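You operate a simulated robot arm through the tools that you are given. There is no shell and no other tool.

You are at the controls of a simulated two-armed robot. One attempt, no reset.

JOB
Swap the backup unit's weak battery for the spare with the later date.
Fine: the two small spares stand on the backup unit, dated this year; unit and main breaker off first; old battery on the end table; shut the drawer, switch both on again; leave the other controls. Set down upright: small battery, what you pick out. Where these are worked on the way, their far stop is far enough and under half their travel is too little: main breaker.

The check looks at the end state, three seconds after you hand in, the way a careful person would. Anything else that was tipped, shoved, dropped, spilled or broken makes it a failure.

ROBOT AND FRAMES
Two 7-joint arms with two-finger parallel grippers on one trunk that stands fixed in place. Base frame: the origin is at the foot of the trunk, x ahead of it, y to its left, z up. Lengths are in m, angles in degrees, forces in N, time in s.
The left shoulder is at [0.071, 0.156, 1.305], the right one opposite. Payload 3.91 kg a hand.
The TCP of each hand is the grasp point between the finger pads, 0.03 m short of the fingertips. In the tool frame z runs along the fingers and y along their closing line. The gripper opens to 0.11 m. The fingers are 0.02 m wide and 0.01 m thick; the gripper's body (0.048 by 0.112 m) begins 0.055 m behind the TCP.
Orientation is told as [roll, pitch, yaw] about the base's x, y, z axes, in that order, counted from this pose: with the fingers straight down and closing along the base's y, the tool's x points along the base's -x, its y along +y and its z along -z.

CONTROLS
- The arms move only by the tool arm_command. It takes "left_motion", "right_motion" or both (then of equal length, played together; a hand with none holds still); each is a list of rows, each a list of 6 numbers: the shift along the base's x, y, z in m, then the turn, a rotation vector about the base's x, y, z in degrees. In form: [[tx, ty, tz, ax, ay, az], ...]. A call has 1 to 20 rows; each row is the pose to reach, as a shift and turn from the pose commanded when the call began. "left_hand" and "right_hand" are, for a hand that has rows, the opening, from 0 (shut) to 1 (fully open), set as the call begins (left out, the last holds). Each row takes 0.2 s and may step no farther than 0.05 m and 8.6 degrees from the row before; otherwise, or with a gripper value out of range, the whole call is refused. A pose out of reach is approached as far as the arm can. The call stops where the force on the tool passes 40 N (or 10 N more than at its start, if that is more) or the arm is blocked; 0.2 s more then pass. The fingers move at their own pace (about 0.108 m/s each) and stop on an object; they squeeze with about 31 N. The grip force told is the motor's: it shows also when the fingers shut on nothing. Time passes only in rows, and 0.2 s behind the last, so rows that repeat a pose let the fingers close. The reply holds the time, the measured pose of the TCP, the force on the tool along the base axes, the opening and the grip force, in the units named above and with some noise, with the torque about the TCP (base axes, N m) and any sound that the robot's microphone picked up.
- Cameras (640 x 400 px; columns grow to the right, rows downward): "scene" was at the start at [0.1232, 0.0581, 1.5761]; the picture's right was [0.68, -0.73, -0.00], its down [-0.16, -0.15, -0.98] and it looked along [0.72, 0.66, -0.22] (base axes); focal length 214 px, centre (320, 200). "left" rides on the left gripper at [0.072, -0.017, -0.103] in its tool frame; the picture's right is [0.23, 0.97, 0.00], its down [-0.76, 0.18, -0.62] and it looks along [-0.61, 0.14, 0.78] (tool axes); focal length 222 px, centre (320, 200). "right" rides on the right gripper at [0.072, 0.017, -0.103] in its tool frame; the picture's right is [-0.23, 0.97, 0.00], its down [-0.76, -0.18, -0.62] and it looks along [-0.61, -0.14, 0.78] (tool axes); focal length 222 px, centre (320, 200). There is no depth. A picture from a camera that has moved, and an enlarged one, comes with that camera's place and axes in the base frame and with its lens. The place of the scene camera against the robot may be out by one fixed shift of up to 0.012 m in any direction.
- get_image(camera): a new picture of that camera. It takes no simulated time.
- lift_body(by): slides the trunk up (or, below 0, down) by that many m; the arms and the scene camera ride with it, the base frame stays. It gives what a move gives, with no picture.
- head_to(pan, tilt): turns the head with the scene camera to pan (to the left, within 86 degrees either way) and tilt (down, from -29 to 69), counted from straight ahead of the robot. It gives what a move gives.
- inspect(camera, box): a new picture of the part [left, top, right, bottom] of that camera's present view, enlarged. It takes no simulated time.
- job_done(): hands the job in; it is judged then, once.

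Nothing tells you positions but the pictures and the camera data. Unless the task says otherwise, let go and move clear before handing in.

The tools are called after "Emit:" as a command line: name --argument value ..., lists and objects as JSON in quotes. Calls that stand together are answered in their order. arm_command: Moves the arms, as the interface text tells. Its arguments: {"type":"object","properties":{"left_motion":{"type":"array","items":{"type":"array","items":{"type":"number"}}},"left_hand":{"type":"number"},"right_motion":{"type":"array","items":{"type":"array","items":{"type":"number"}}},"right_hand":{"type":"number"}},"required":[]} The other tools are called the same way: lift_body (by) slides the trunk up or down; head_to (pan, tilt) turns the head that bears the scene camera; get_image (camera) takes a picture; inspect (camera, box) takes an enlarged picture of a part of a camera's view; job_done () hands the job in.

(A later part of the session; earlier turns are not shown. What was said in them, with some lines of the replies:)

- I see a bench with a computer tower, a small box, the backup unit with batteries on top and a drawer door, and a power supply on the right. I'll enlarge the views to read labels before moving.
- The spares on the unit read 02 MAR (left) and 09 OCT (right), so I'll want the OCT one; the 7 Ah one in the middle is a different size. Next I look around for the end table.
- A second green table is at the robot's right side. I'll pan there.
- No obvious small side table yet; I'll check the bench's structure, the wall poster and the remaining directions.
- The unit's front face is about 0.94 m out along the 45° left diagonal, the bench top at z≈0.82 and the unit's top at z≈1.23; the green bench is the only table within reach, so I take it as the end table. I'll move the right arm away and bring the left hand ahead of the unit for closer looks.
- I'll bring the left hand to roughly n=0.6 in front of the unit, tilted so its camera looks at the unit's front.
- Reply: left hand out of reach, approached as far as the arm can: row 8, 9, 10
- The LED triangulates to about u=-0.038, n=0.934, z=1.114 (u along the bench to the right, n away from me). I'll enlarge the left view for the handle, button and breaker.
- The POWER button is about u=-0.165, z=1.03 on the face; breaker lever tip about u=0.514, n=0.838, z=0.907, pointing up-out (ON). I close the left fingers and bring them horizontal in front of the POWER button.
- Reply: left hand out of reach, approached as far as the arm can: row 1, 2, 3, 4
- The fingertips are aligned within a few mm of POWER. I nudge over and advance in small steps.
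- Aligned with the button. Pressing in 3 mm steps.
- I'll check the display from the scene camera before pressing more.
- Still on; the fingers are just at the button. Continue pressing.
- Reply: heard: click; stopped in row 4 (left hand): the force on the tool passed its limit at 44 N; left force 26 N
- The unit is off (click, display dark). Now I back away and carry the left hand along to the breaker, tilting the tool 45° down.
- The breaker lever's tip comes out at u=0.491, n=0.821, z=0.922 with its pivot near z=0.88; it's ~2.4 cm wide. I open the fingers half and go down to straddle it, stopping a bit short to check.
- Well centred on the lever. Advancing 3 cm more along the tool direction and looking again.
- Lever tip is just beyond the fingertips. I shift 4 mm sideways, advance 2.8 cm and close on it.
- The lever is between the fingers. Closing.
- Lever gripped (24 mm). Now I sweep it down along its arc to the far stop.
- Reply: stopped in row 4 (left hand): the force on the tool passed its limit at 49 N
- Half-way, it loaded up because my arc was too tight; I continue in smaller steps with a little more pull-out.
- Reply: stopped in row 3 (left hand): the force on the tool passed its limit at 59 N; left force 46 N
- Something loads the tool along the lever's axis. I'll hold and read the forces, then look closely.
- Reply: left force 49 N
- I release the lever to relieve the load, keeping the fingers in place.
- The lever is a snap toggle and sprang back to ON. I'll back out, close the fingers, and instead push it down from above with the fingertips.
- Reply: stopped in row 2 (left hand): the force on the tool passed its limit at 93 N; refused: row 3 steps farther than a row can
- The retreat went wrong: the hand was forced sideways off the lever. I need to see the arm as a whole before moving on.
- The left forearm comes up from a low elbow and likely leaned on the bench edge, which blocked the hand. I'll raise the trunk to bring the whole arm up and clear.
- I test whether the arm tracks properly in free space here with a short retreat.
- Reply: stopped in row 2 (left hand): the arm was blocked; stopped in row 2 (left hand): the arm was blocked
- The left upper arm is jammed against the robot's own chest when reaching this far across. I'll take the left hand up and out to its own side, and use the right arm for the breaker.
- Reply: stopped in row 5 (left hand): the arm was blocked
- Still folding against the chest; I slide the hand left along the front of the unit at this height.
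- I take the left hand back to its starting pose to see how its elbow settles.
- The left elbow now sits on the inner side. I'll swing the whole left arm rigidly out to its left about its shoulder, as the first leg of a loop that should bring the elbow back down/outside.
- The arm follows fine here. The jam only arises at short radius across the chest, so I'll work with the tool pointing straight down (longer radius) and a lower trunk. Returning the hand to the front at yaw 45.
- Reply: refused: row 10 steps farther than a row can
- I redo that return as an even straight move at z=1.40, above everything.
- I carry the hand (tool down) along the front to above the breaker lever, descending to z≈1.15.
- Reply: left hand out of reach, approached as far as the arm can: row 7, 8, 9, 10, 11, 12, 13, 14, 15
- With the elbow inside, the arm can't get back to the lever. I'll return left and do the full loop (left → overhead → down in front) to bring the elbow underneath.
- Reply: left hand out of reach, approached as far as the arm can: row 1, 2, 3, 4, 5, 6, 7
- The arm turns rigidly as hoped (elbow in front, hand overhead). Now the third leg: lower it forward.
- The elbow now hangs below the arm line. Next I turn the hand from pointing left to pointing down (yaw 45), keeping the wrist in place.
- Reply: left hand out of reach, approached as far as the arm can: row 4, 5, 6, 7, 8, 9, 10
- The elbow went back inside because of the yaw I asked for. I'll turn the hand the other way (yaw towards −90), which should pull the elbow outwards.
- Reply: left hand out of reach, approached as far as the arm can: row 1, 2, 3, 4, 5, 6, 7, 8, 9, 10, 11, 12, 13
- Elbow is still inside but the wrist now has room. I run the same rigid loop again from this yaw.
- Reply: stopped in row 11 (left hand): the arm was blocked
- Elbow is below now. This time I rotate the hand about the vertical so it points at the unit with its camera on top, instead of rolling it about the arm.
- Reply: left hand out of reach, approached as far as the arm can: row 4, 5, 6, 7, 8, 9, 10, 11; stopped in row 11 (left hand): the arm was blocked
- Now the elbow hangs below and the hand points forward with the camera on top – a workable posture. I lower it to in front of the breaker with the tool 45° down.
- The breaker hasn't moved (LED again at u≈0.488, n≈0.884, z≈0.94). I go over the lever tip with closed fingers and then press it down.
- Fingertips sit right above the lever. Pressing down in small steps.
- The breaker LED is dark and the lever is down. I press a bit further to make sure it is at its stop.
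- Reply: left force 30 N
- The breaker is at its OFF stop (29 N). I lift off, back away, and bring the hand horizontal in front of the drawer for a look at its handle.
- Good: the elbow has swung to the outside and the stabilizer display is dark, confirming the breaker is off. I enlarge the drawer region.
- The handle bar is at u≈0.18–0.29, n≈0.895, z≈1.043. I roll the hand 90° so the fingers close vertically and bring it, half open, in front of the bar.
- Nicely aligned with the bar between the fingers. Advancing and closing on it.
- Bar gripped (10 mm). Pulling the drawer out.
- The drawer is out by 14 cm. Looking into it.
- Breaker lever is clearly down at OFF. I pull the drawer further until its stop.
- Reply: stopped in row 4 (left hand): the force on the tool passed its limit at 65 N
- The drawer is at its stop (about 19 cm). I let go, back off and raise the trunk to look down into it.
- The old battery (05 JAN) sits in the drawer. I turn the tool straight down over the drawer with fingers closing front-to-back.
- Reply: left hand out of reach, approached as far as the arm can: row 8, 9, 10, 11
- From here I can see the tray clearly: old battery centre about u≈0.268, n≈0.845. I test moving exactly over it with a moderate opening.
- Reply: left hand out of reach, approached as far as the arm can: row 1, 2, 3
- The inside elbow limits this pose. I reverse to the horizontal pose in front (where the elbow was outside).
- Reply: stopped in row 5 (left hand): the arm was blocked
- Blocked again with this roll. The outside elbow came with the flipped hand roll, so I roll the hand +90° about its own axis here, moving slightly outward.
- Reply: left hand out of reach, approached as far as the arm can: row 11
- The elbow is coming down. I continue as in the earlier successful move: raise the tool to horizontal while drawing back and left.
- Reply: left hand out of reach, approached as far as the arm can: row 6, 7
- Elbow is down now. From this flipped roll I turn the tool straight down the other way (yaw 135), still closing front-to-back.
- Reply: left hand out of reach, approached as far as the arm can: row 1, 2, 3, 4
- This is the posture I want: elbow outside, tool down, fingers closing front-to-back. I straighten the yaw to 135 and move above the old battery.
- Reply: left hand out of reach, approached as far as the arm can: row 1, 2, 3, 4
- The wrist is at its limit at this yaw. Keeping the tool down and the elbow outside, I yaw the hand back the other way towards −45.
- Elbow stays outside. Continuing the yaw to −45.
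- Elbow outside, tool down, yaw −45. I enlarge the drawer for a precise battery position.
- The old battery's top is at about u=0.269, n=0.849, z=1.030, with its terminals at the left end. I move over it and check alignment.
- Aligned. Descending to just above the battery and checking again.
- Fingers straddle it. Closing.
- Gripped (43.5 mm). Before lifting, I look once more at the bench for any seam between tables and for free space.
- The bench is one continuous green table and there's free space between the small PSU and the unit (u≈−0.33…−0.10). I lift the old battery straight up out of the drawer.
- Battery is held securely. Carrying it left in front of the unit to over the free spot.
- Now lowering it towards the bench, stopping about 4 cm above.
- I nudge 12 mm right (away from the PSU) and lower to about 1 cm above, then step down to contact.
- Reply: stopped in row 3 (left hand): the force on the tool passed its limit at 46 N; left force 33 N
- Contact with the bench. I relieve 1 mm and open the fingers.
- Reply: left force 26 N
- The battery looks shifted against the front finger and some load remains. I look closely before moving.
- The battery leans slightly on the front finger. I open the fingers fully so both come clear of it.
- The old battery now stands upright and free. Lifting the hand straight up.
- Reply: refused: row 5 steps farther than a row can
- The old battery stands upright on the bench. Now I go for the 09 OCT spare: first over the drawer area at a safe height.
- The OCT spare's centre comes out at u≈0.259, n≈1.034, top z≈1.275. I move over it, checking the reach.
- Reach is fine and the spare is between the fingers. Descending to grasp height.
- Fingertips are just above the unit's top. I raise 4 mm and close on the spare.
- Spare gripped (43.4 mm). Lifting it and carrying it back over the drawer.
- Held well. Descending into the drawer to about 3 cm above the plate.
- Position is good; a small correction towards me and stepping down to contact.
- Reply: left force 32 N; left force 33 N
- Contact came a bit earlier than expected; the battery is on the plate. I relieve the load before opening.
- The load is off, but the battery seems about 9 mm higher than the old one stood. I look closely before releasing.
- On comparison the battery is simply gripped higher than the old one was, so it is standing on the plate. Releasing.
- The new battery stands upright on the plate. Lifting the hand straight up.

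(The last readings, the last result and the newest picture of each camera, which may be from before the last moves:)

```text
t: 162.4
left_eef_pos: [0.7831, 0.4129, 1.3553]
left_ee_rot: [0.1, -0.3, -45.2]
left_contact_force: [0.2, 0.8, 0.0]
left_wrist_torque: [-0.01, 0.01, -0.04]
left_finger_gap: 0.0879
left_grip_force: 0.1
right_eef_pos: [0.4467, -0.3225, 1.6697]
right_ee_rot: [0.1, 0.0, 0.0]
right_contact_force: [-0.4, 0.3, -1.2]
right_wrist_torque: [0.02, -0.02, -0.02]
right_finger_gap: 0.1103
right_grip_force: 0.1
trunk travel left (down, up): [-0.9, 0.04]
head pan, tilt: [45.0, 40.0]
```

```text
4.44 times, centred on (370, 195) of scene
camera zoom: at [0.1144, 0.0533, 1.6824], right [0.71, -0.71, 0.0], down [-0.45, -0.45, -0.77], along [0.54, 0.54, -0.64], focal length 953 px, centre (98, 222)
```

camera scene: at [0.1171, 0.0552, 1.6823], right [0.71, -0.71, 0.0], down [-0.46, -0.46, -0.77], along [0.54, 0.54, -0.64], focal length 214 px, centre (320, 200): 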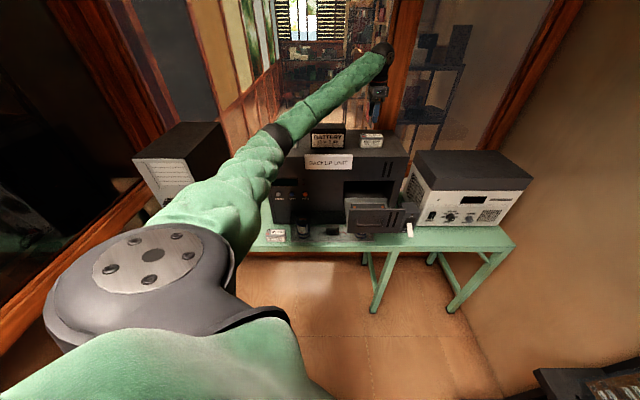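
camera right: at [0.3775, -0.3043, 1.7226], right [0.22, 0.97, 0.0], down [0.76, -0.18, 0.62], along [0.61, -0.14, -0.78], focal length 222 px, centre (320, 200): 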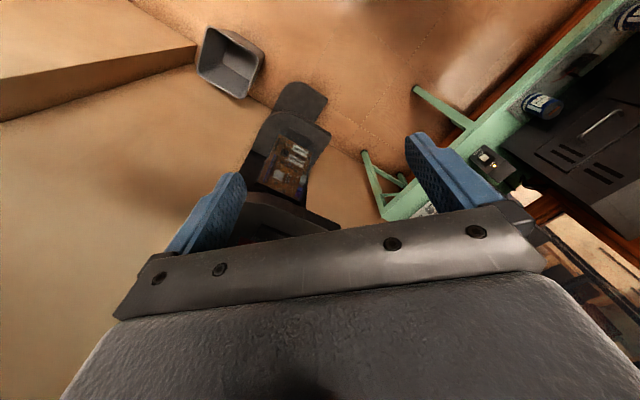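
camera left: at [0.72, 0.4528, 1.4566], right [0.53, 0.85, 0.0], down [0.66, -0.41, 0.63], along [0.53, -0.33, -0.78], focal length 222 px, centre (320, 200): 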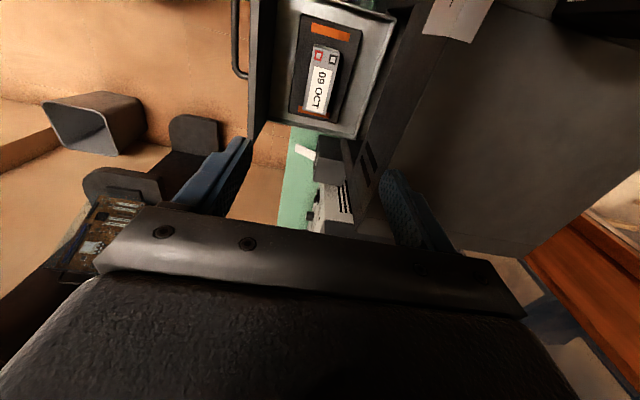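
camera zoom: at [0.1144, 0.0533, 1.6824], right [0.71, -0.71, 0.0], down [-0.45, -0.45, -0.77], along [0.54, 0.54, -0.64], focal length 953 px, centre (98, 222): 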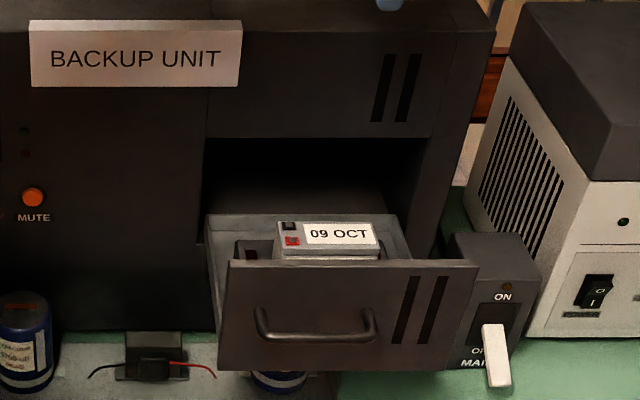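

The 09 OCT battery is in the drawer just like the old one was. Now I close the fingers, tilt the tool 45° forward and go to the front of the drawer to push it shut.

Emit:
arm_command --left_motion '[[-0.0229, -0.0229, -0.005, 4.54, -4.54, 0], [-0.0457, -0.0457, -0.01, 9.09, -9.09, 0], [-0.0686, -0.0686, -0.02, 13.6, -13.6, 0], [-0.0914, -0.0914, -0.03, 18.2, -18.2, 0], [-0.1143, -0.1143, -0.035, 22.7, -22.7, 0], [-0.1371, -0.1371, -0.04, 27.3, -27.3, 0], [-0.16, -0.16, -0.05, 31.8, -31.8, 0]]' --left_hand 0

Emit:
get_image --camera "scene"

Emit:
get_image --camera "left"

```text
t: 164.0
left_eef_pos: [0.6272, 0.2534, 1.3034]
left_ee_rot: [45.3, 0.1, -45.3]
left_contact_force: [0.3, -0.4, 0.3]
left_wrist_torque: [-0.02, 0.0, 0.0]
left_finger_gap: 0.0003
left_grip_force: 31.4
right_eef_pos: [0.4471, -0.3231, 1.6697]
right_ee_rot: [0.2, -0.1, 0.1]
right_contact_force: [0.2, -0.6, -0.2]
right_wrist_torque: [0.02, 0.0, 0.01]
right_finger_gap: 0.1103
right_grip_force: 0.0
trunk travel left (down, up): [-0.9, 0.04]
head pan, tilt: [45.0, 40.0]
```

```text
taken
camera scene: at [0.1148, 0.0521, 1.6825], right [0.71, -0.71, 0.0], down [-0.45, -0.45, -0.77], along [0.54, 0.54, -0.64], focal length 214 px, centre (320, 200)
```

scene: 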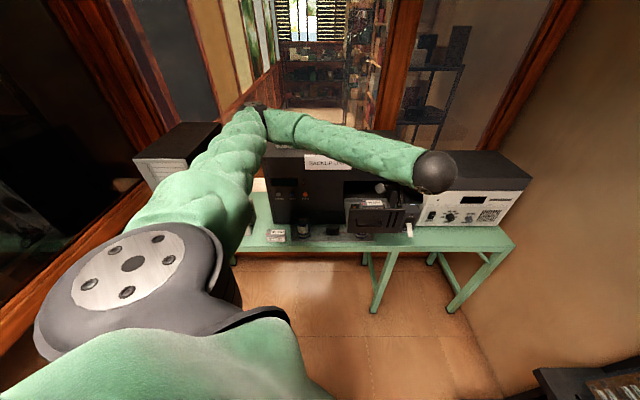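

```text
taken
camera left: at [0.5151, 0.2446, 1.3631], right [0.33, 0.64, 0.69], down [0.31, -0.76, 0.57], along [0.89, 0.03, -0.45], focal length 222 px, centre (320, 200)
```

left: 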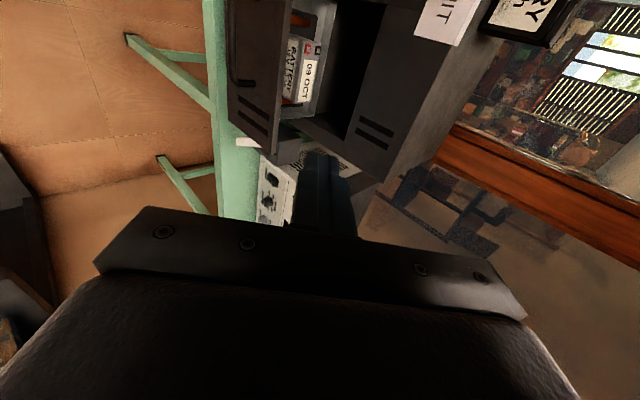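

Emit:
arm_command --left_motion '[[0, 0, -0.045, 0, 0, 0], [0, 0, -0.09, 0, 0, 0], [0, 0, -0.135, 0, 0, 0], [0, 0, -0.175, 0, 0, 0], [0, 0, -0.195, 0, 0, 0]]'

Emit:
get_image --camera "left"

Emit:
inspect --camera "scene" --box '[300, 140, 460, 260]'

```text
t: 165.2
left_eef_pos: [0.6258, 0.2551, 1.107]
left_ee_rot: [45.0, -0.2, -45.5]
left_contact_force: [-0.5, -0.5, 0.7]
left_wrist_torque: [0.02, 0.01, -0.01]
left_finger_gap: 0.0
left_grip_force: 30.9
right_eef_pos: [0.4484, -0.3224, 1.6692]
right_ee_rot: [0.2, -0.1, 0.0]
right_contact_force: [-0.5, -0.8, 0.4]
right_wrist_torque: [-0.03, 0.02, -0.02]
right_finger_gap: 0.1102
right_grip_force: 0.3
trunk travel left (down, up): [-0.9, 0.04]
head pan, tilt: [45.0, 40.0]
```

```text
taken
camera left: at [0.5148, 0.2463, 1.1676], right [0.33, 0.65, 0.69], down [0.31, -0.76, 0.57], along [0.89, 0.03, -0.45], focal length 222 px, centre (320, 200)
```

left: 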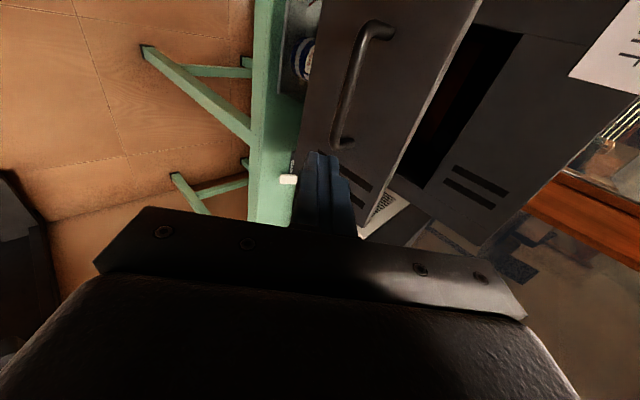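

```text
3.33 times, centred on (380, 200) of scene
camera zoom: at [0.1151, 0.0539, 1.6826], right [0.71, -0.71, 0.0], down [-0.45, -0.45, -0.77], along [0.54, 0.54, -0.64], focal length 715 px, centre (120, 200)
```

zoom: 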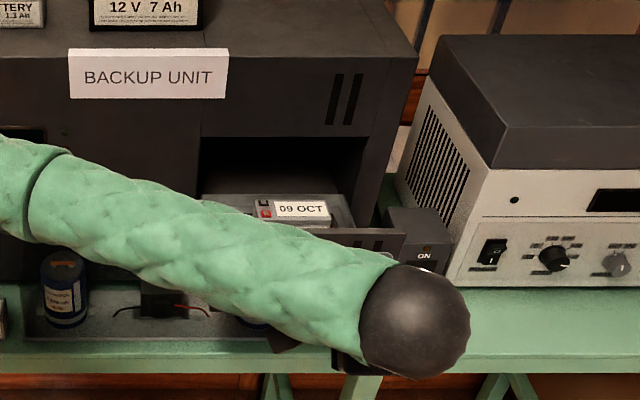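

Fingertips are in front of the panel just above the handle bar. I push the drawer in slowly.

Emit:
arm_command --left_motion '[[0.0247, 0.0247, 0, 0, 0, 0], [0.0495, 0.0495, 0, 0, 0, 0], [0.058, 0.058, 0, 0, 0, 0], [0.0665, 0.0665, 0, 0, 0, 0], [0.075, 0.075, 0, 0, 0, 0], [0.0835, 0.0835, 0, 0, 0, 0], [0.092, 0.092, 0, 0, 0, 0], [0.1005, 0.1005, 0, 0, 0, 0], [0.109, 0.109, 0, 0, 0, 0], [0.1175, 0.1175, 0, 0, 0, 0], [0.126, 0.126, 0, 0, 0, 0], [0.1345, 0.1345, 0, 0, 0, 0]]'

Emit:
get_image --camera "left"

Emit:
inspect --camera "scene" --box '[300, 140, 460, 260]'

```text
t: 167.8
left_eef_pos: [0.7595, 0.3878, 1.1065]
left_ee_rot: [45.0, 0.0, -45.5]
left_contact_force: [0.5, -1.1, 0.1]
left_wrist_torque: [0.03, 0.0, 0.0]
left_finger_gap: 0.0
left_grip_force: 31.5
right_eef_pos: [0.4477, -0.3213, 1.6704]
right_ee_rot: [0.1, 0.0, -0.1]
right_contact_force: [-0.4, -0.6, 0.7]
right_wrist_torque: [0.02, 0.02, -0.01]
right_finger_gap: 0.11
right_grip_force: 0.1
trunk travel left (down, up): [-0.9, 0.04]
head pan, tilt: [45.0, 40.0]
```

```text
taken
camera left: at [0.6484, 0.3795, 1.1667], right [0.33, 0.65, 0.69], down [0.31, -0.76, 0.57], along [0.89, 0.03, -0.45], focal length 222 px, centre (320, 200)
```

left: 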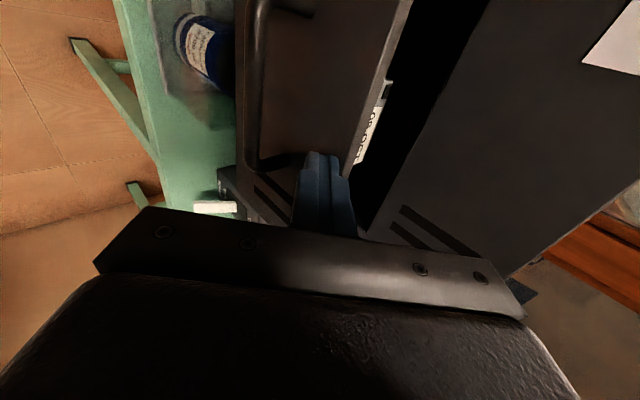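

```text
3.33 times, centred on (380, 200) of scene
camera zoom: at [0.1151, 0.0545, 1.6824], right [0.71, -0.71, 0.0], down [-0.45, -0.45, -0.77], along [0.54, 0.54, -0.64], focal length 715 px, centre (120, 200)
```

zoom: 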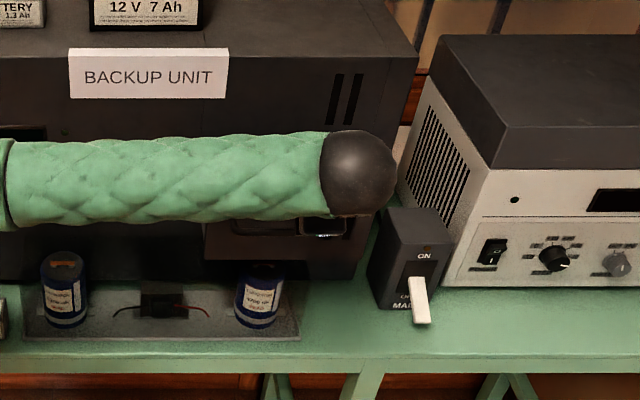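

Emit:
arm_command --left_motion '[[0.0085, 0.0085, 0, 0, 0, 0], [0.017, 0.017, 0, 0, 0, 0], [0.0255, 0.0255, 0, 0, 0, 0], [0.034, 0.034, 0, 0, 0, 0], [0.0425, 0.0425, 0, 0, 0, 0], [0.051, 0.051, 0, 0, 0, 0], [0.058, 0.058, 0, 0, 0, 0], [0.064, 0.064, 0, 0, 0, 0], [0.068, 0.068, 0, 0, 0, 0], [0.072, 0.072, 0, 0, 0, 0], [0.076, 0.076, 0, 0, 0, 0]]'

Emit:
get_image --camera "left"

Emit:
inspect --camera "scene" --box '[300, 140, 460, 260]'

```text
t: 170.0
left_eef_pos: [0.8259, 0.4532, 1.1067]
left_ee_rot: [44.8, 0.0, -45.7]
left_contact_force: [-28.9, -15.1, 13.2]
left_wrist_torque: [0.07, 0.22, 0.38]
left_finger_gap: 0.0002
left_grip_force: 31.4
right_eef_pos: [0.442, -0.3226, 1.6706]
right_ee_rot: [0.0, -0.3, 0.1]
right_contact_force: [0.6, 0.6, -1.1]
right_wrist_torque: [-0.02, 0.02, -0.01]
right_finger_gap: 0.11
right_grip_force: 0.1
trunk travel left (down, up): [-0.9, 0.04]
head pan, tilt: [45.0, 40.0]
stopped in row 10 (left hand): the force on the tool passed its limit at 47 N (the readings are from after the stop); the commanded pose is now the measured one
```

```text
taken
camera left: at [0.7144, 0.4455, 1.1669], right [0.34, 0.65, 0.69], down [0.31, -0.76, 0.57], along [0.89, 0.02, -0.46], focal length 222 px, centre (320, 200)
```

left: 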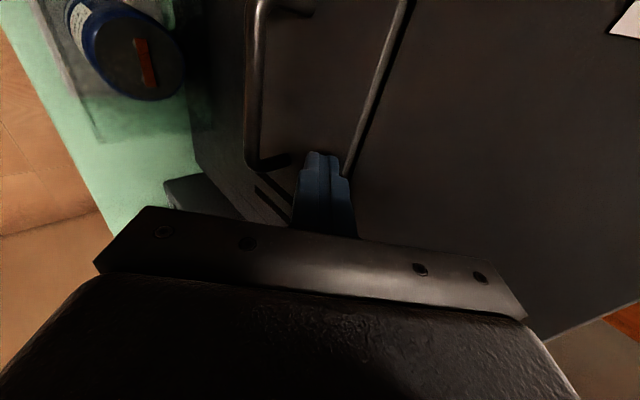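

```text
3.33 times, centred on (380, 200) of scene
camera zoom: at [0.111, 0.0528, 1.6832], right [0.71, -0.71, 0.0], down [-0.45, -0.45, -0.77], along [0.54, 0.54, -0.64], focal length 715 px, centre (120, 200)
```

zoom: 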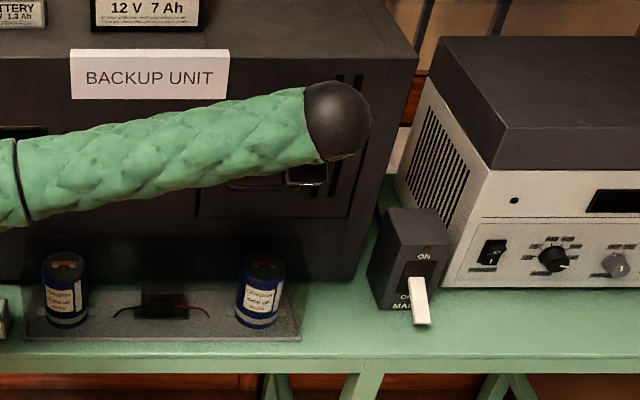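

The drawer stopped flush (47 N, face at n≈0.926). I back off, bring the tool horizontal (fingers closing vertically) for the breaker.

Emit:
arm_command --left_motion '[[-0.03, -0.03, 0, 0, 0, 0], [-0.06, -0.06, 0.01, 0, 0, 0], [-0.09, -0.09, 0.02, 4.5, -4.5, 0], [-0.118, -0.118, 0.04, 9.1, -9.1, 0], [-0.14, -0.14, 0.07, 13.6, -13.6, 0], [-0.16, -0.16, 0.1, 18.2, -18.2, 0], [-0.175, -0.175, 0.13, 22.7, -22.7, 0], [-0.18, -0.18, 0.16, 27.3, -27.3, 0], [-0.18, -0.18, 0.19, 31.8, -31.8, 0]]'

Emit:
get_image --camera "scene"

Emit:
inspect --camera "scene" --box '[250, 130, 430, 250]'

```text
t: 172.0
left_eef_pos: [0.6484, 0.2736, 1.2928]
left_ee_rot: [89.6, 0.5, -45.3]
left_contact_force: [0.1, 0.1, 0.0]
left_wrist_torque: [-0.02, 0.03, -0.03]
left_finger_gap: 0.0
left_grip_force: 31.0
right_eef_pos: [0.4475, -0.321, 1.6693]
right_ee_rot: [0.0, -0.1, 0.0]
right_contact_force: [0.6, -1.2, 0.1]
right_wrist_torque: [0.02, -0.03, 0.0]
right_finger_gap: 0.11
right_grip_force: 0.0
trunk travel left (down, up): [-0.9, 0.04]
head pan, tilt: [45.0, 40.0]
```

```text
taken
camera scene: at [0.1152, 0.0541, 1.6824], right [0.71, -0.71, 0.0], down [-0.45, -0.45, -0.77], along [0.54, 0.54, -0.64], focal length 214 px, centre (320, 200)
```

scene: 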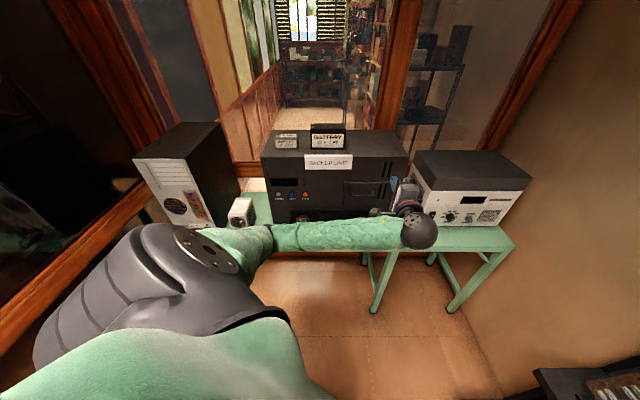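

```text
3.33 times, centred on (340, 190) of scene
camera zoom: at [0.1152, 0.0541, 1.6824], right [0.71, -0.71, 0.0], down [-0.45, -0.45, -0.77], along [0.54, 0.54, -0.64], focal length 715 px, centre (253, 233)
```

zoom: 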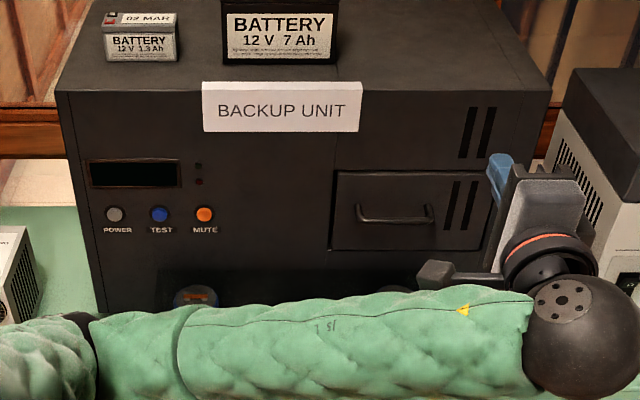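

The drawer is closed flush. Lowering the trunk by 0.3 m so the arm is at a good height for the breaker.

Emit:
lift_body --by -0.3

Emit:
arm_command --left_motion '[[0.0265, -0.0265, 0, 0, 0, 0], [0.053, -0.053, 0, 0, 0, 0], [0.0795, -0.0795, 0, 0, 0, 0], [0.106, -0.106, 0, 0, 0, 0], [0.1325, -0.1325, 0, 0, 0, 0], [0.1577, -0.1577, 0, 0, 0, 0]]' --left_hand 0.55

Emit:
head_to --pan 30 --tilt 35

Emit:
get_image --camera "scene"

Emit:
get_image --camera "left"

```text
t: 175.0
left_eef_pos: [0.6478, 0.2727, 0.9934]
left_ee_rot: [89.7, 0.5, -45.3]
left_contact_force: [-0.2, -0.1, 0.9]
left_wrist_torque: [-0.03, -0.02, 0.03]
left_finger_gap: 0.0002
left_grip_force: 30.6
right_eef_pos: [0.4463, -0.3229, 1.3704]
right_ee_rot: [0.1, 0.0, 0.0]
right_contact_force: [-0.4, 0.3, 0.0]
right_wrist_torque: [0.0, 0.0, -0.01]
right_finger_gap: 0.11
right_grip_force: 0.0
trunk travel left (down, up): [-0.6, 0.34]
head pan, tilt: [45.0, 40.0]
```

```text
t: 176.4
left_eef_pos: [0.8058, 0.1156, 0.9929]
left_ee_rot: [89.7, 0.6, -45.3]
left_contact_force: [0.4, 0.2, -0.2]
left_wrist_torque: [0.02, -0.01, -0.01]
left_finger_gap: 0.0606
left_grip_force: 0.2
right_eef_pos: [0.4462, -0.3224, 1.3685]
right_ee_rot: [0.2, -0.1, 0.2]
right_contact_force: [0.0, 0.1, -0.2]
right_wrist_torque: [0.03, 0.0, 0.03]
right_finger_gap: 0.11
right_grip_force: 0.1
trunk travel left (down, up): [-0.6, 0.34]
head pan, tilt: [45.0, 40.0]
```

```text
t: 177.1
left_eef_pos: [0.8051, 0.115, 0.9919]
left_ee_rot: [89.7, 0.5, -45.3]
left_contact_force: [-0.2, -0.7, 0.6]
left_wrist_torque: [0.01, -0.02, 0.01]
left_finger_gap: 0.0604
left_grip_force: 0.0
right_eef_pos: [0.4472, -0.3225, 1.3691]
right_ee_rot: [0.1, -0.1, 0.1]
right_contact_force: [-0.1, -0.2, 0.2]
right_wrist_torque: [0.01, 0.01, -0.04]
right_finger_gap: 0.1097
right_grip_force: 0.1
trunk travel left (down, up): [-0.6, 0.34]
head pan, tilt: [30.0, 35.0]
```

```text
taken
camera scene: at [0.1311, 0.0379, 1.39], right [0.5, -0.87, 0.0], down [-0.5, -0.29, -0.82], along [0.71, 0.41, -0.57], focal length 214 px, centre (320, 200)
```

scene: 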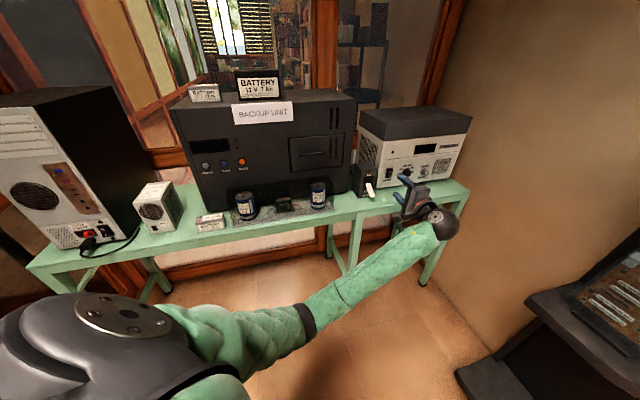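

```text
taken
camera left: at [0.6809, 0.0945, 0.9761], right [-0.15, 0.16, 0.98], down [0.09, -0.98, 0.17], along [0.98, 0.12, 0.13], focal length 222 px, centre (320, 200)
```

left: 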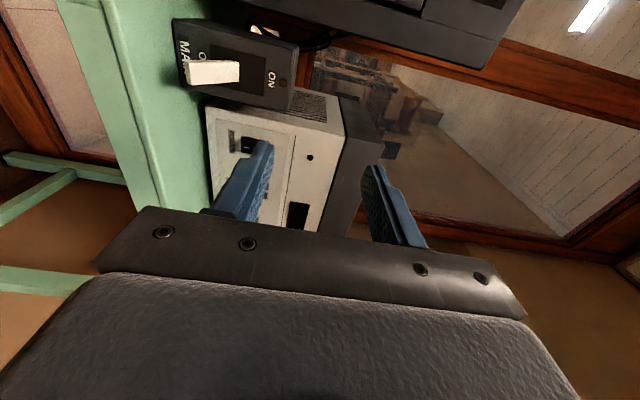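

The lever tip is at about u=0.491, n=0.831, z=0.84. I lower the hand with the fingers open 8 cm so that they pass above and below the lever.

Emit:
arm_command --left_motion '[[0.001, -0.001, -0.042, 0, 0, 0], [0.001, -0.001, -0.084, 0, 0, 0], [0.001, -0.001, -0.124, 0, 0, 0]]' --left_hand 0.76

Emit:
get_image --camera "left"

Emit:
inspect --camera "scene" --box '[330, 140, 490, 270]'

```text
t: 177.9
left_eef_pos: [0.8069, 0.1147, 0.8697]
left_ee_rot: [89.7, 0.6, -45.3]
left_contact_force: [0.3, -0.3, 0.0]
left_wrist_torque: [0.0, 0.0, -0.03]
left_finger_gap: 0.0836
left_grip_force: 0.1
right_eef_pos: [0.4453, -0.322, 1.3704]
right_ee_rot: [0.1, -0.1, 0.0]
right_contact_force: [0.3, -0.4, -0.3]
right_wrist_torque: [-0.01, -0.01, 0.01]
right_finger_gap: 0.1099
right_grip_force: 0.0
trunk travel left (down, up): [-0.6, 0.34]
head pan, tilt: [30.0, 35.0]
```

```text
taken
camera left: at [0.6826, 0.0933, 0.8527], right [-0.15, 0.16, 0.98], down [0.09, -0.98, 0.17], along [0.98, 0.12, 0.13], focal length 222 px, centre (320, 200)
```

left: 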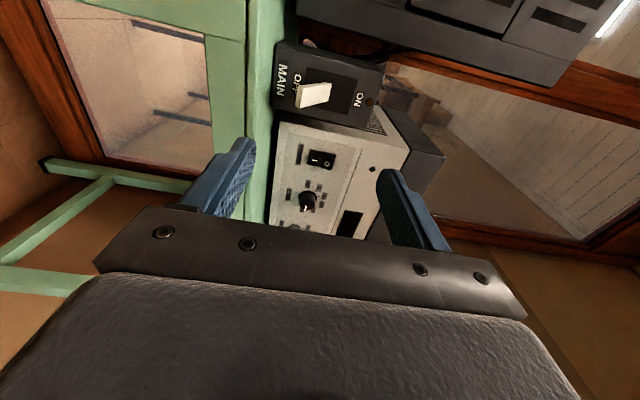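

```text
3.08 times, centred on (410, 205) of scene
camera zoom: at [0.1311, 0.0378, 1.3901], right [0.5, -0.87, 0.0], down [-0.5, -0.29, -0.82], along [0.71, 0.41, -0.57], focal length 660 px, centre (43, 185)
```

zoom: 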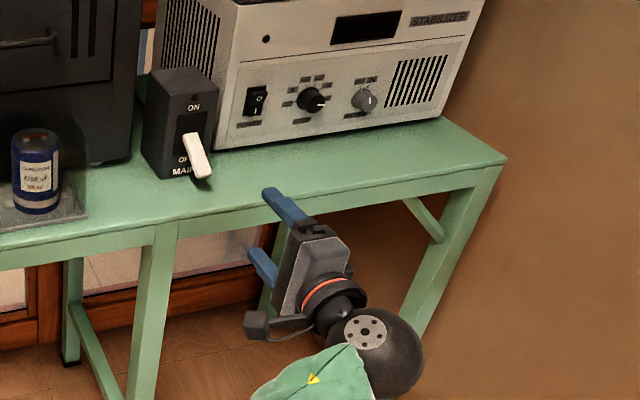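

Clearances look right: the lower finger will pass under the lever and above the bench. Advancing.

Emit:
arm_command --left_motion '[[0.0295, 0.0295, 0, 0, 0, 0], [0.059, 0.059, 0, 0, 0, 0], [0.0885, 0.0885, 0, 0, 0, 0], [0.1, 0.1, 0, 0, 0, 0]]'

Emit:
get_image --camera "left"

Emit:
inspect --camera "scene" --box '[330, 140, 490, 270]'

```text
t: 178.9
left_eef_pos: [0.9048, 0.214, 0.8698]
left_ee_rot: [89.7, 0.5, -45.3]
left_contact_force: [0.2, -0.3, 1.2]
left_wrist_torque: [0.03, 0.03, -0.02]
left_finger_gap: 0.0837
left_grip_force: 0.1
right_eef_pos: [0.4463, -0.3213, 1.3707]
right_ee_rot: [0.1, -0.1, 0.1]
right_contact_force: [0.1, 0.2, -0.4]
right_wrist_torque: [-0.01, -0.02, -0.01]
right_finger_gap: 0.1097
right_grip_force: 0.0
trunk travel left (down, up): [-0.6, 0.34]
head pan, tilt: [30.0, 35.0]
```

```text
taken
camera left: at [0.7811, 0.1928, 0.8537], right [-0.15, 0.16, 0.98], down [0.09, -0.98, 0.17], along [0.98, 0.12, 0.13], focal length 222 px, centre (320, 200)
```

left: 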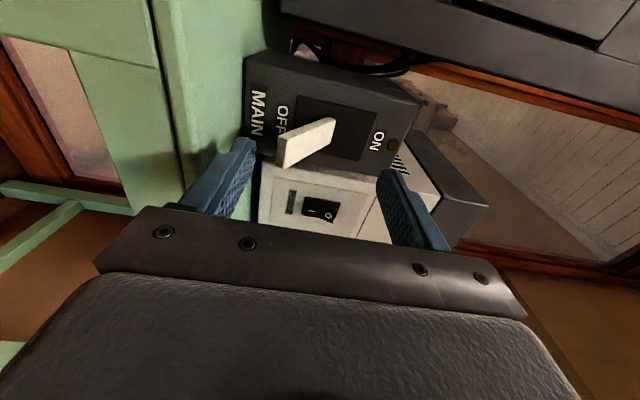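

```text
3.08 times, centred on (410, 205) of scene
camera zoom: at [0.1309, 0.0378, 1.39], right [0.5, -0.87, 0.0], down [-0.5, -0.29, -0.82], along [0.71, 0.41, -0.57], focal length 660 px, centre (43, 185)
```

zoom: 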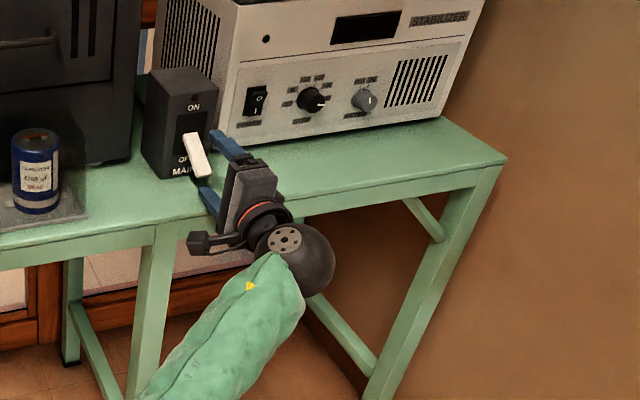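

Emit:
arm_command --left_motion '[[0.008, 0.008, 0, 0, 0, 0], [0.0155, 0.0155, 0, 0, 0, 0]]'

Emit:
get_image --camera "left"

```text
t: 179.5
left_eef_pos: [0.9218, 0.2296, 0.8694]
left_ee_rot: [89.7, 0.4, -45.3]
left_contact_force: [0.5, -0.1, 0.1]
left_wrist_torque: [0.01, -0.01, 0.0]
left_finger_gap: 0.0836
left_grip_force: 0.0
right_eef_pos: [0.4467, -0.3217, 1.3709]
right_ee_rot: [0.1, -0.1, 0.0]
right_contact_force: [1.1, 0.9, -0.2]
right_wrist_torque: [0.03, 0.0, -0.02]
right_finger_gap: 0.1103
right_grip_force: 0.1
trunk travel left (down, up): [-0.6, 0.34]
head pan, tilt: [30.0, 35.0]
```

```text
taken
camera left: at [0.7974, 0.2087, 0.8532], right [-0.15, 0.16, 0.98], down [0.09, -0.98, 0.17], along [0.98, 0.12, 0.13], focal length 222 px, centre (320, 200)
```

left: 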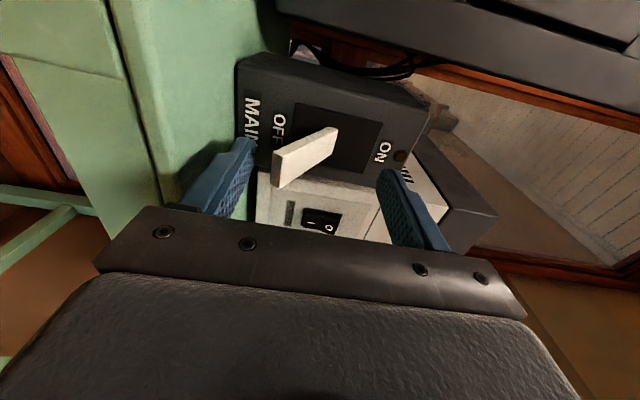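

Now lifting: the lower finger carries the lever up to ON.

Emit:
arm_command --left_motion '[[0, 0, 0.0125, 0, 0, 0], [0, 0, 0.025, 0, 0, 0], [0, 0, 0.0375, 0, 0, 0], [0, 0, 0.05, 0, 0, 0], [0, 0, 0.0625, 0, 0, 0], [0, 0, 0.07, 0, 0, 0], [0, 0, 0.0775, 0, 0, 0], [0, 0, 0.083, 0, 0, 0]]'

Emit:
get_image --camera "left"

Emit:
inspect --camera "scene" --box '[330, 100, 490, 230]'

```text
t: 181.3
left_eef_pos: [0.9227, 0.2284, 0.9487]
left_ee_rot: [89.5, 0.6, -45.4]
left_contact_force: [-3.9, -2.8, -19.5]
left_wrist_torque: [-0.65, 0.49, 0.15]
left_finger_gap: 0.0937
left_grip_force: 10.2
right_eef_pos: [0.448, -0.3214, 1.3687]
right_ee_rot: [0.1, 0.0, -0.1]
right_contact_force: [0.6, -0.3, 1.1]
right_wrist_torque: [0.02, 0.0, -0.02]
right_finger_gap: 0.11
right_grip_force: 0.1
trunk travel left (down, up): [-0.6, 0.34]
head pan, tilt: [30.0, 35.0]
```

```text
taken
camera left: at [0.7983, 0.2075, 0.9329], right [-0.15, 0.16, 0.98], down [0.1, -0.98, 0.18], along [0.98, 0.12, 0.13], focal length 222 px, centre (320, 200)
```

left: 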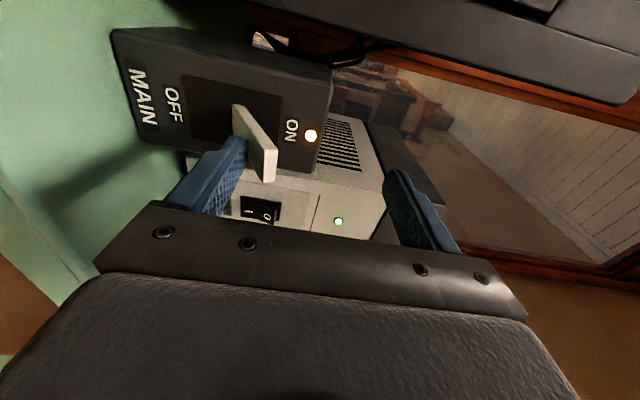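

```text
3.08 times, centred on (410, 165) of scene
camera zoom: at [0.1326, 0.0382, 1.3895], right [0.5, -0.87, 0.0], down [-0.5, -0.29, -0.82], along [0.71, 0.41, -0.57], focal length 660 px, centre (43, 308)
```

zoom: 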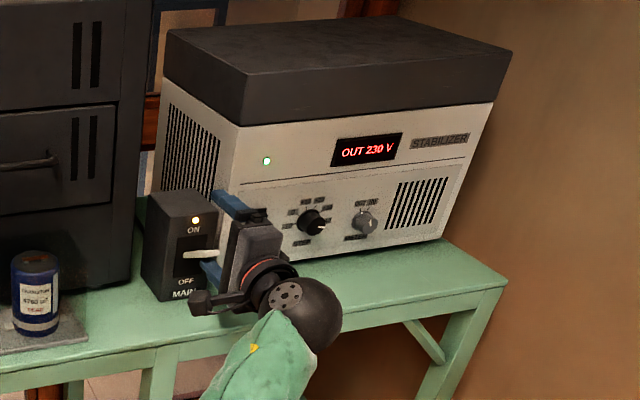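

Breaker LED and stabilizer are on again; the lever is at its ON stop. I ease down 1.2 cm and back straight out.

Emit:
arm_command --left_motion '[[0, 0, -0.012, 0, 0, 0], [0, 0, -0.018, 0, 0, 0], [-0.02, -0.02, -0.018, 0, 0, 0], [-0.05, -0.05, -0.018, 0, 0, 0], [-0.08, -0.08, -0.018, 0, 0, 0], [-0.11, -0.11, 0.0, 0, 0, 0], [-0.12, -0.12, 0.04, 0, 0, 0]]'

Emit:
get_image --camera "scene"

Emit:
inspect --camera "scene" --box '[330, 100, 490, 230]'

```text
t: 183.1
left_eef_pos: [0.8089, 0.1578, 1.0006]
left_ee_rot: [95.1, 3.5, -42.6]
left_contact_force: [-0.4, 0.3, -0.2]
left_wrist_torque: [-0.01, 0.01, 0.02]
left_finger_gap: 0.0835
left_grip_force: 0.1
right_eef_pos: [0.4471, -0.3226, 1.3705]
right_ee_rot: [0.1, 0.0, 0.0]
right_contact_force: [-0.4, -1.1, -0.2]
right_wrist_torque: [-0.02, 0.05, -0.04]
right_finger_gap: 0.1102
right_grip_force: 0.0
trunk travel left (down, up): [-0.6, 0.34]
head pan, tilt: [30.0, 35.0]
stopped in row 7 (left hand): the arm was blocked; the commanded pose is now the measured one
```

```text
taken
camera scene: at [0.1311, 0.0381, 1.39], right [0.5, -0.87, 0.0], down [-0.5, -0.29, -0.82], along [0.71, 0.41, -0.57], focal length 214 px, centre (320, 200)
```

scene: 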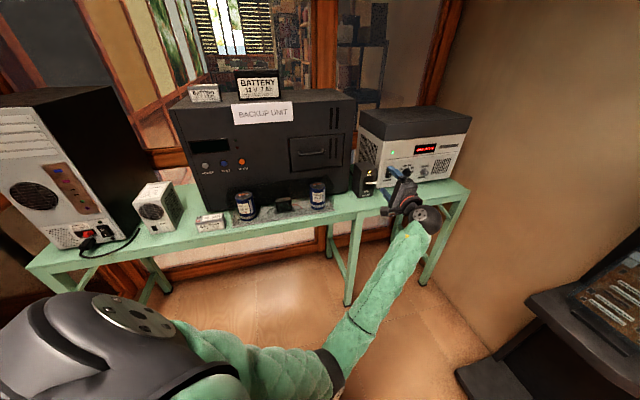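

```text
3.08 times, centred on (410, 165) of scene
camera zoom: at [0.1311, 0.0381, 1.39], right [0.5, -0.87, 0.0], down [-0.5, -0.29, -0.82], along [0.71, 0.41, -0.57], focal length 660 px, centre (43, 308)
```

zoom: 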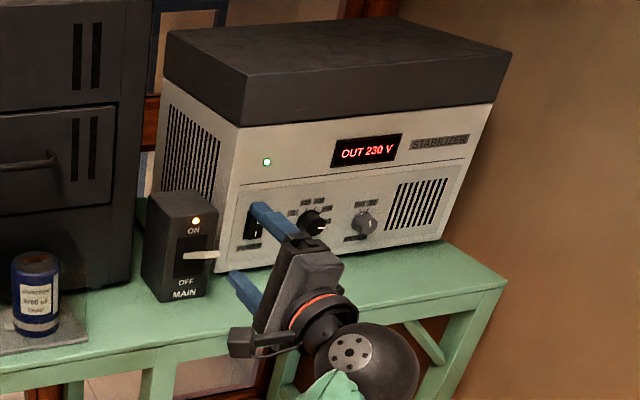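

The breaker is on; the arm touched its own body at the end of the retreat. I close the fingers and travel left along the front toward the POWER button.

Emit:
arm_command --left_motion '[[-0.0277, 0.0311, 0.004, -0.4, 0.4, 0], [-0.0554, 0.0623, 0.008, -0.8, 0.8, 0], [-0.0831, 0.0934, 0.012, -1.2, 1.2, 0], [-0.1109, 0.1245, 0.016, -1.6, 1.6, 0], [-0.1386, 0.1557, 0.02, -2, 2, 0], [-0.1663, 0.1868, 0.024, -2.4, 2.4, 0], [-0.194, 0.2179, 0.028, -2.8, 2.8, 0], [-0.2217, 0.2491, 0.032, -3.2, 3.2, 0], [-0.2494, 0.2802, 0.036, -3.5, 3.5, 0], [-0.2771, 0.3113, 0.04, -3.5, 3.5, 0], [-0.3048, 0.3425, 0.044, -3.5, 3.5, 0], [-0.3326, 0.3736, 0.048, -3.5, 3.5, 0], [-0.3603, 0.4047, 0.052, -3.5, 3.5, 0], [-0.388, 0.4359, 0.056, -3.5, 3.5, 0], [-0.4157, 0.467, 0.06, -3.5, 3.5, 0]]' --left_hand 0

Emit:
get_image --camera "scene"

Emit:
get_image --camera "left"

```text
t: 186.3
left_eef_pos: [0.4356, 0.6762, 1.0344]
left_ee_rot: [90.0, 3.6, -43.1]
left_contact_force: [-0.8, 0.0, -0.3]
left_wrist_torque: [-0.04, 0.0, 0.0]
left_finger_gap: 0.0
left_grip_force: 30.7
left hand out of reach, approached as far as the arm can: row 9, 10, 11, 12, 13, 14, 15
right_eef_pos: [0.4446, -0.3218, 1.3714]
right_ee_rot: [0.0, -0.2, 0.0]
right_contact_force: [0.3, -0.6, 0.2]
right_wrist_torque: [0.0, -0.04, 0.01]
right_finger_gap: 0.1104
right_grip_force: 0.1
trunk travel left (down, up): [-0.6, 0.34]
head pan, tilt: [30.0, 35.0]
```

```text
taken
camera scene: at [0.1298, 0.0387, 1.3901], right [0.5, -0.87, 0.0], down [-0.5, -0.29, -0.82], along [0.71, 0.41, -0.57], focal length 214 px, centre (320, 200)
```

scene: 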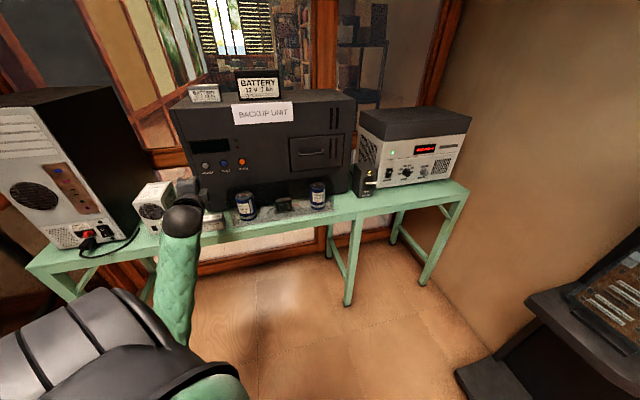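

```text
taken
camera left: at [0.3117, 0.65, 1.0216], right [-0.12, 0.11, 0.99], down [0.14, -0.98, 0.13], along [0.98, 0.15, 0.1], focal length 222 px, centre (320, 200)
```

left: 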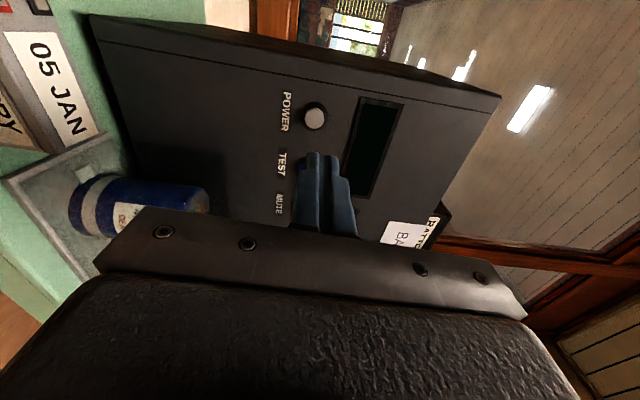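

The hand is in front of the control panel with closed fingers; I align to the earlier successful press point (u=−0.163, z=1.027) and approach.

Emit:
arm_command --left_motion '[[0.005, -0.005, -0.007, 0, 0, 0], [0.03, 0.02, -0.007, 0, 0, 0], [0.055, 0.045, -0.007, 0, 0, 0], [0.069, 0.059, -0.007, 0, 0, 0]]'

Emit:
get_image --camera "left"

Emit:
inspect --camera "scene" --box '[160, 110, 300, 230]'

```text
t: 187.3
left_eef_pos: [0.5048, 0.7331, 1.0301]
left_ee_rot: [90.1, 3.6, -43.0]
left_contact_force: [0.5, 0.0, -0.7]
left_wrist_torque: [-0.02, -0.03, -0.03]
left_finger_gap: 0.0001
left_grip_force: 30.9
right_eef_pos: [0.4464, -0.3221, 1.3696]
right_ee_rot: [0.2, -0.1, 0.1]
right_contact_force: [0.3, -0.1, 0.2]
right_wrist_torque: [0.0, 0.0, 0.0]
right_finger_gap: 0.11
right_grip_force: 0.1
trunk travel left (down, up): [-0.6, 0.34]
head pan, tilt: [30.0, 35.0]
```

```text
taken
camera left: at [0.3813, 0.7076, 1.0173], right [-0.12, 0.11, 0.99], down [0.14, -0.98, 0.13], along [0.98, 0.15, 0.1], focal length 222 px, centre (320, 200)
```

left: 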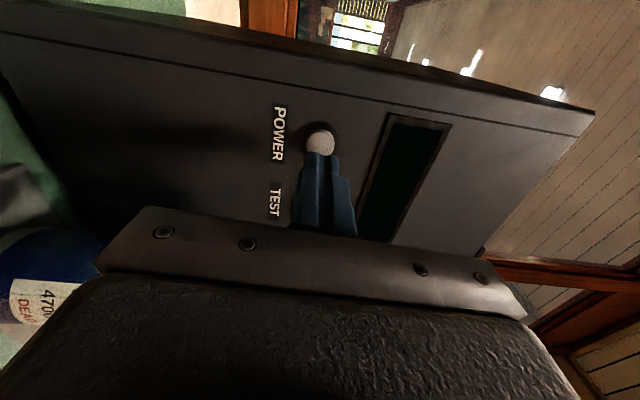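

```text
3.33 times, centred on (230, 170) of scene
camera zoom: at [0.1309, 0.0385, 1.39], right [0.5, -0.87, 0.0], down [-0.5, -0.29, -0.82], along [0.71, 0.41, -0.57], focal length 715 px, centre (620, 300)
```

zoom: 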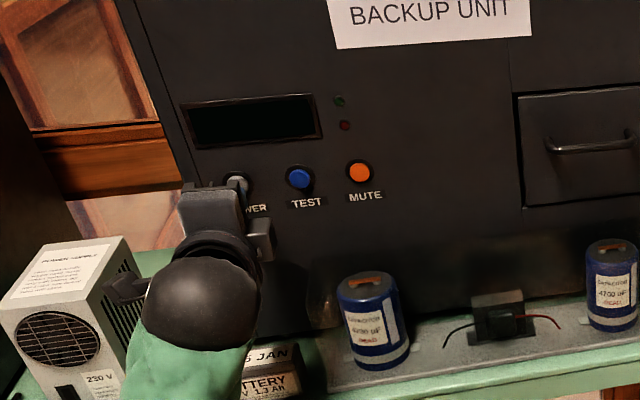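

Aligned with POWER. Pressing in small steps.

Emit:
arm_command --left_motion '[[0.005, 0.005, -0.003, 0, 0, 0], [0.01, 0.01, -0.003, 0, 0, 0], [0.013, 0.013, -0.003, 0, 0, 0], [0.0155, 0.0155, -0.003, 0, 0, 0], [0.018, 0.018, -0.003, 0, 0, 0], [0.0205, 0.0205, -0.003, 0, 0, 0]]'

Emit:
inspect --camera "scene" --box '[160, 110, 300, 230]'

```text
t: 188.7
left_eef_pos: [0.5245, 0.7524, 1.0277]
left_ee_rot: [90.0, 3.6, -43.1]
left_contact_force: [-3.9, -7.2, -0.7]
left_wrist_torque: [-0.02, -0.01, -0.13]
left_finger_gap: 0.0
left_grip_force: 30.5
right_eef_pos: [0.4465, -0.3223, 1.3694]
right_ee_rot: [0.1, -0.1, 0.0]
right_contact_force: [0.0, 0.2, -0.3]
right_wrist_torque: [0.0, 0.01, 0.0]
right_finger_gap: 0.1103
right_grip_force: 0.0
trunk travel left (down, up): [-0.6, 0.34]
head pan, tilt: [30.0, 35.0]
heard: click
```

```text
3.33 times, centred on (230, 170) of scene
camera zoom: at [0.1304, 0.0374, 1.3901], right [0.5, -0.87, 0.0], down [-0.5, -0.29, -0.82], along [0.71, 0.41, -0.57], focal length 715 px, centre (620, 300)
```

zoom: 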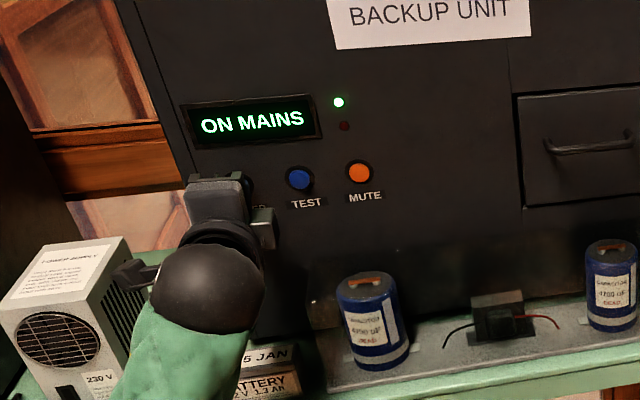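

Click: the display now reads "ON MAINS" with the green LED – no weak-battery warning. I back the hand away cleanly.

Emit:
arm_command --left_motion '[[-0.01, -0.01, 0, 0, 0, 0], [-0.03, -0.03, 0, 0, 0, 0], [-0.06, -0.06, 0.01, 0, 0, 0], [-0.085, -0.085, 0.04, 0, 0, 0], [-0.085, -0.085, 0.085, 0, 0, 0], [-0.085, -0.085, 0.13, 0, 0, 0]]'

Emit:
get_image --camera "scene"

Emit:
inspect --camera "scene" --box '[150, 70, 350, 250]'

Emit:
inspect --camera "scene" --box '[280, 80, 480, 220]'

```text
t: 190.1
left_eef_pos: [0.4535, 0.6838, 1.1573]
left_ee_rot: [89.9, 3.7, -43.0]
left_contact_force: [-1.1, -0.7, 0.4]
left_wrist_torque: [0.0, 0.0, 0.03]
left_finger_gap: 0.0
left_grip_force: 31.1
left hand out of reach, approached as far as the arm can: row 4, 5, 6
right_eef_pos: [0.447, -0.3231, 1.3698]
right_ee_rot: [0.1, -0.2, 0.1]
right_contact_force: [-0.7, -0.2, -1.0]
right_wrist_torque: [0.04, 0.0, -0.01]
right_finger_gap: 0.11
right_grip_force: 0.1
trunk travel left (down, up): [-0.6, 0.34]
head pan, tilt: [30.0, 35.0]
```

```text
taken
camera scene: at [0.1307, 0.0377, 1.3899], right [0.5, -0.87, 0.0], down [-0.5, -0.29, -0.82], along [0.71, 0.41, -0.57], focal length 214 px, centre (320, 200)
```

scene: 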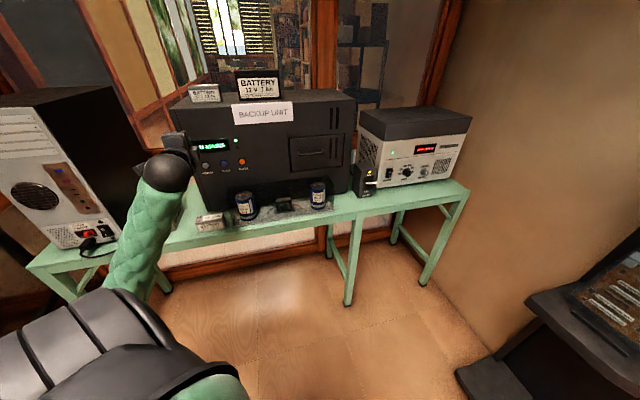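

```text
2.22 times, centred on (250, 160) of scene
camera zoom: at [0.1307, 0.0377, 1.3899], right [0.5, -0.87, 0.0], down [-0.5, -0.29, -0.82], along [0.71, 0.41, -0.57], focal length 477 px, centre (476, 289)
```

zoom: 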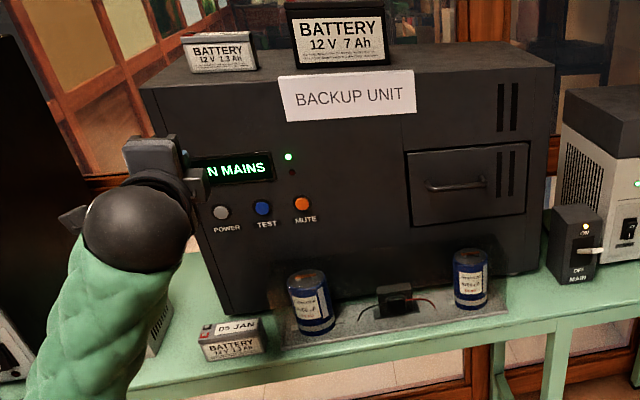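

```text
2.86 times, centred on (380, 150) of scene
camera zoom: at [0.1307, 0.0377, 1.3899], right [0.5, -0.87, 0.0], down [-0.5, -0.29, -0.82], along [0.71, 0.41, -0.57], focal length 613 px, centre (149, 343)
```

zoom: 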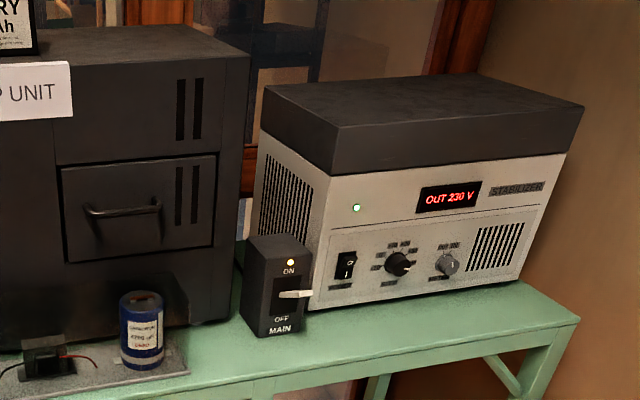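

Final state checks out: drawer shut with the 09 OCT battery inside, old 05 JAN battery upright on the bench, breaker ON, stabilizer powered, unit ON MAINS, everything else in place and the hand clear. Handing in.

Emit:
job_done

```text
The job is handed in.
```

I swapped the battery and handed the job in. I don't have the check's result.

- **New battery:** the 09 OCT spare stands upright in the drawer, terminals at the left end like the old one. The drawer is shut flush.
- **Old battery:** the 05 JAN battery stands upright on the green bench, between the small power supply and the unit. I took the green bench to be the end table, because no other table was within reach. It leaned on a finger as I let go, then settled upright.
- **Power:** the unit and the main breaker were switched off before I opened the drawer. The breaker went to its stop both ways. The breaker light is on, the stabilizer reads OUT 230 V, and the unit shows ON MAINS with no weak-battery warning.
- **Other controls:** I did not press or turn anything else.

On the first try at the breaker, the left arm jammed. The lever sprang back to ON, and the hand slid off it with a force of about 93 N. Later views showed the breaker in its original place, and I saw nothing else moved.
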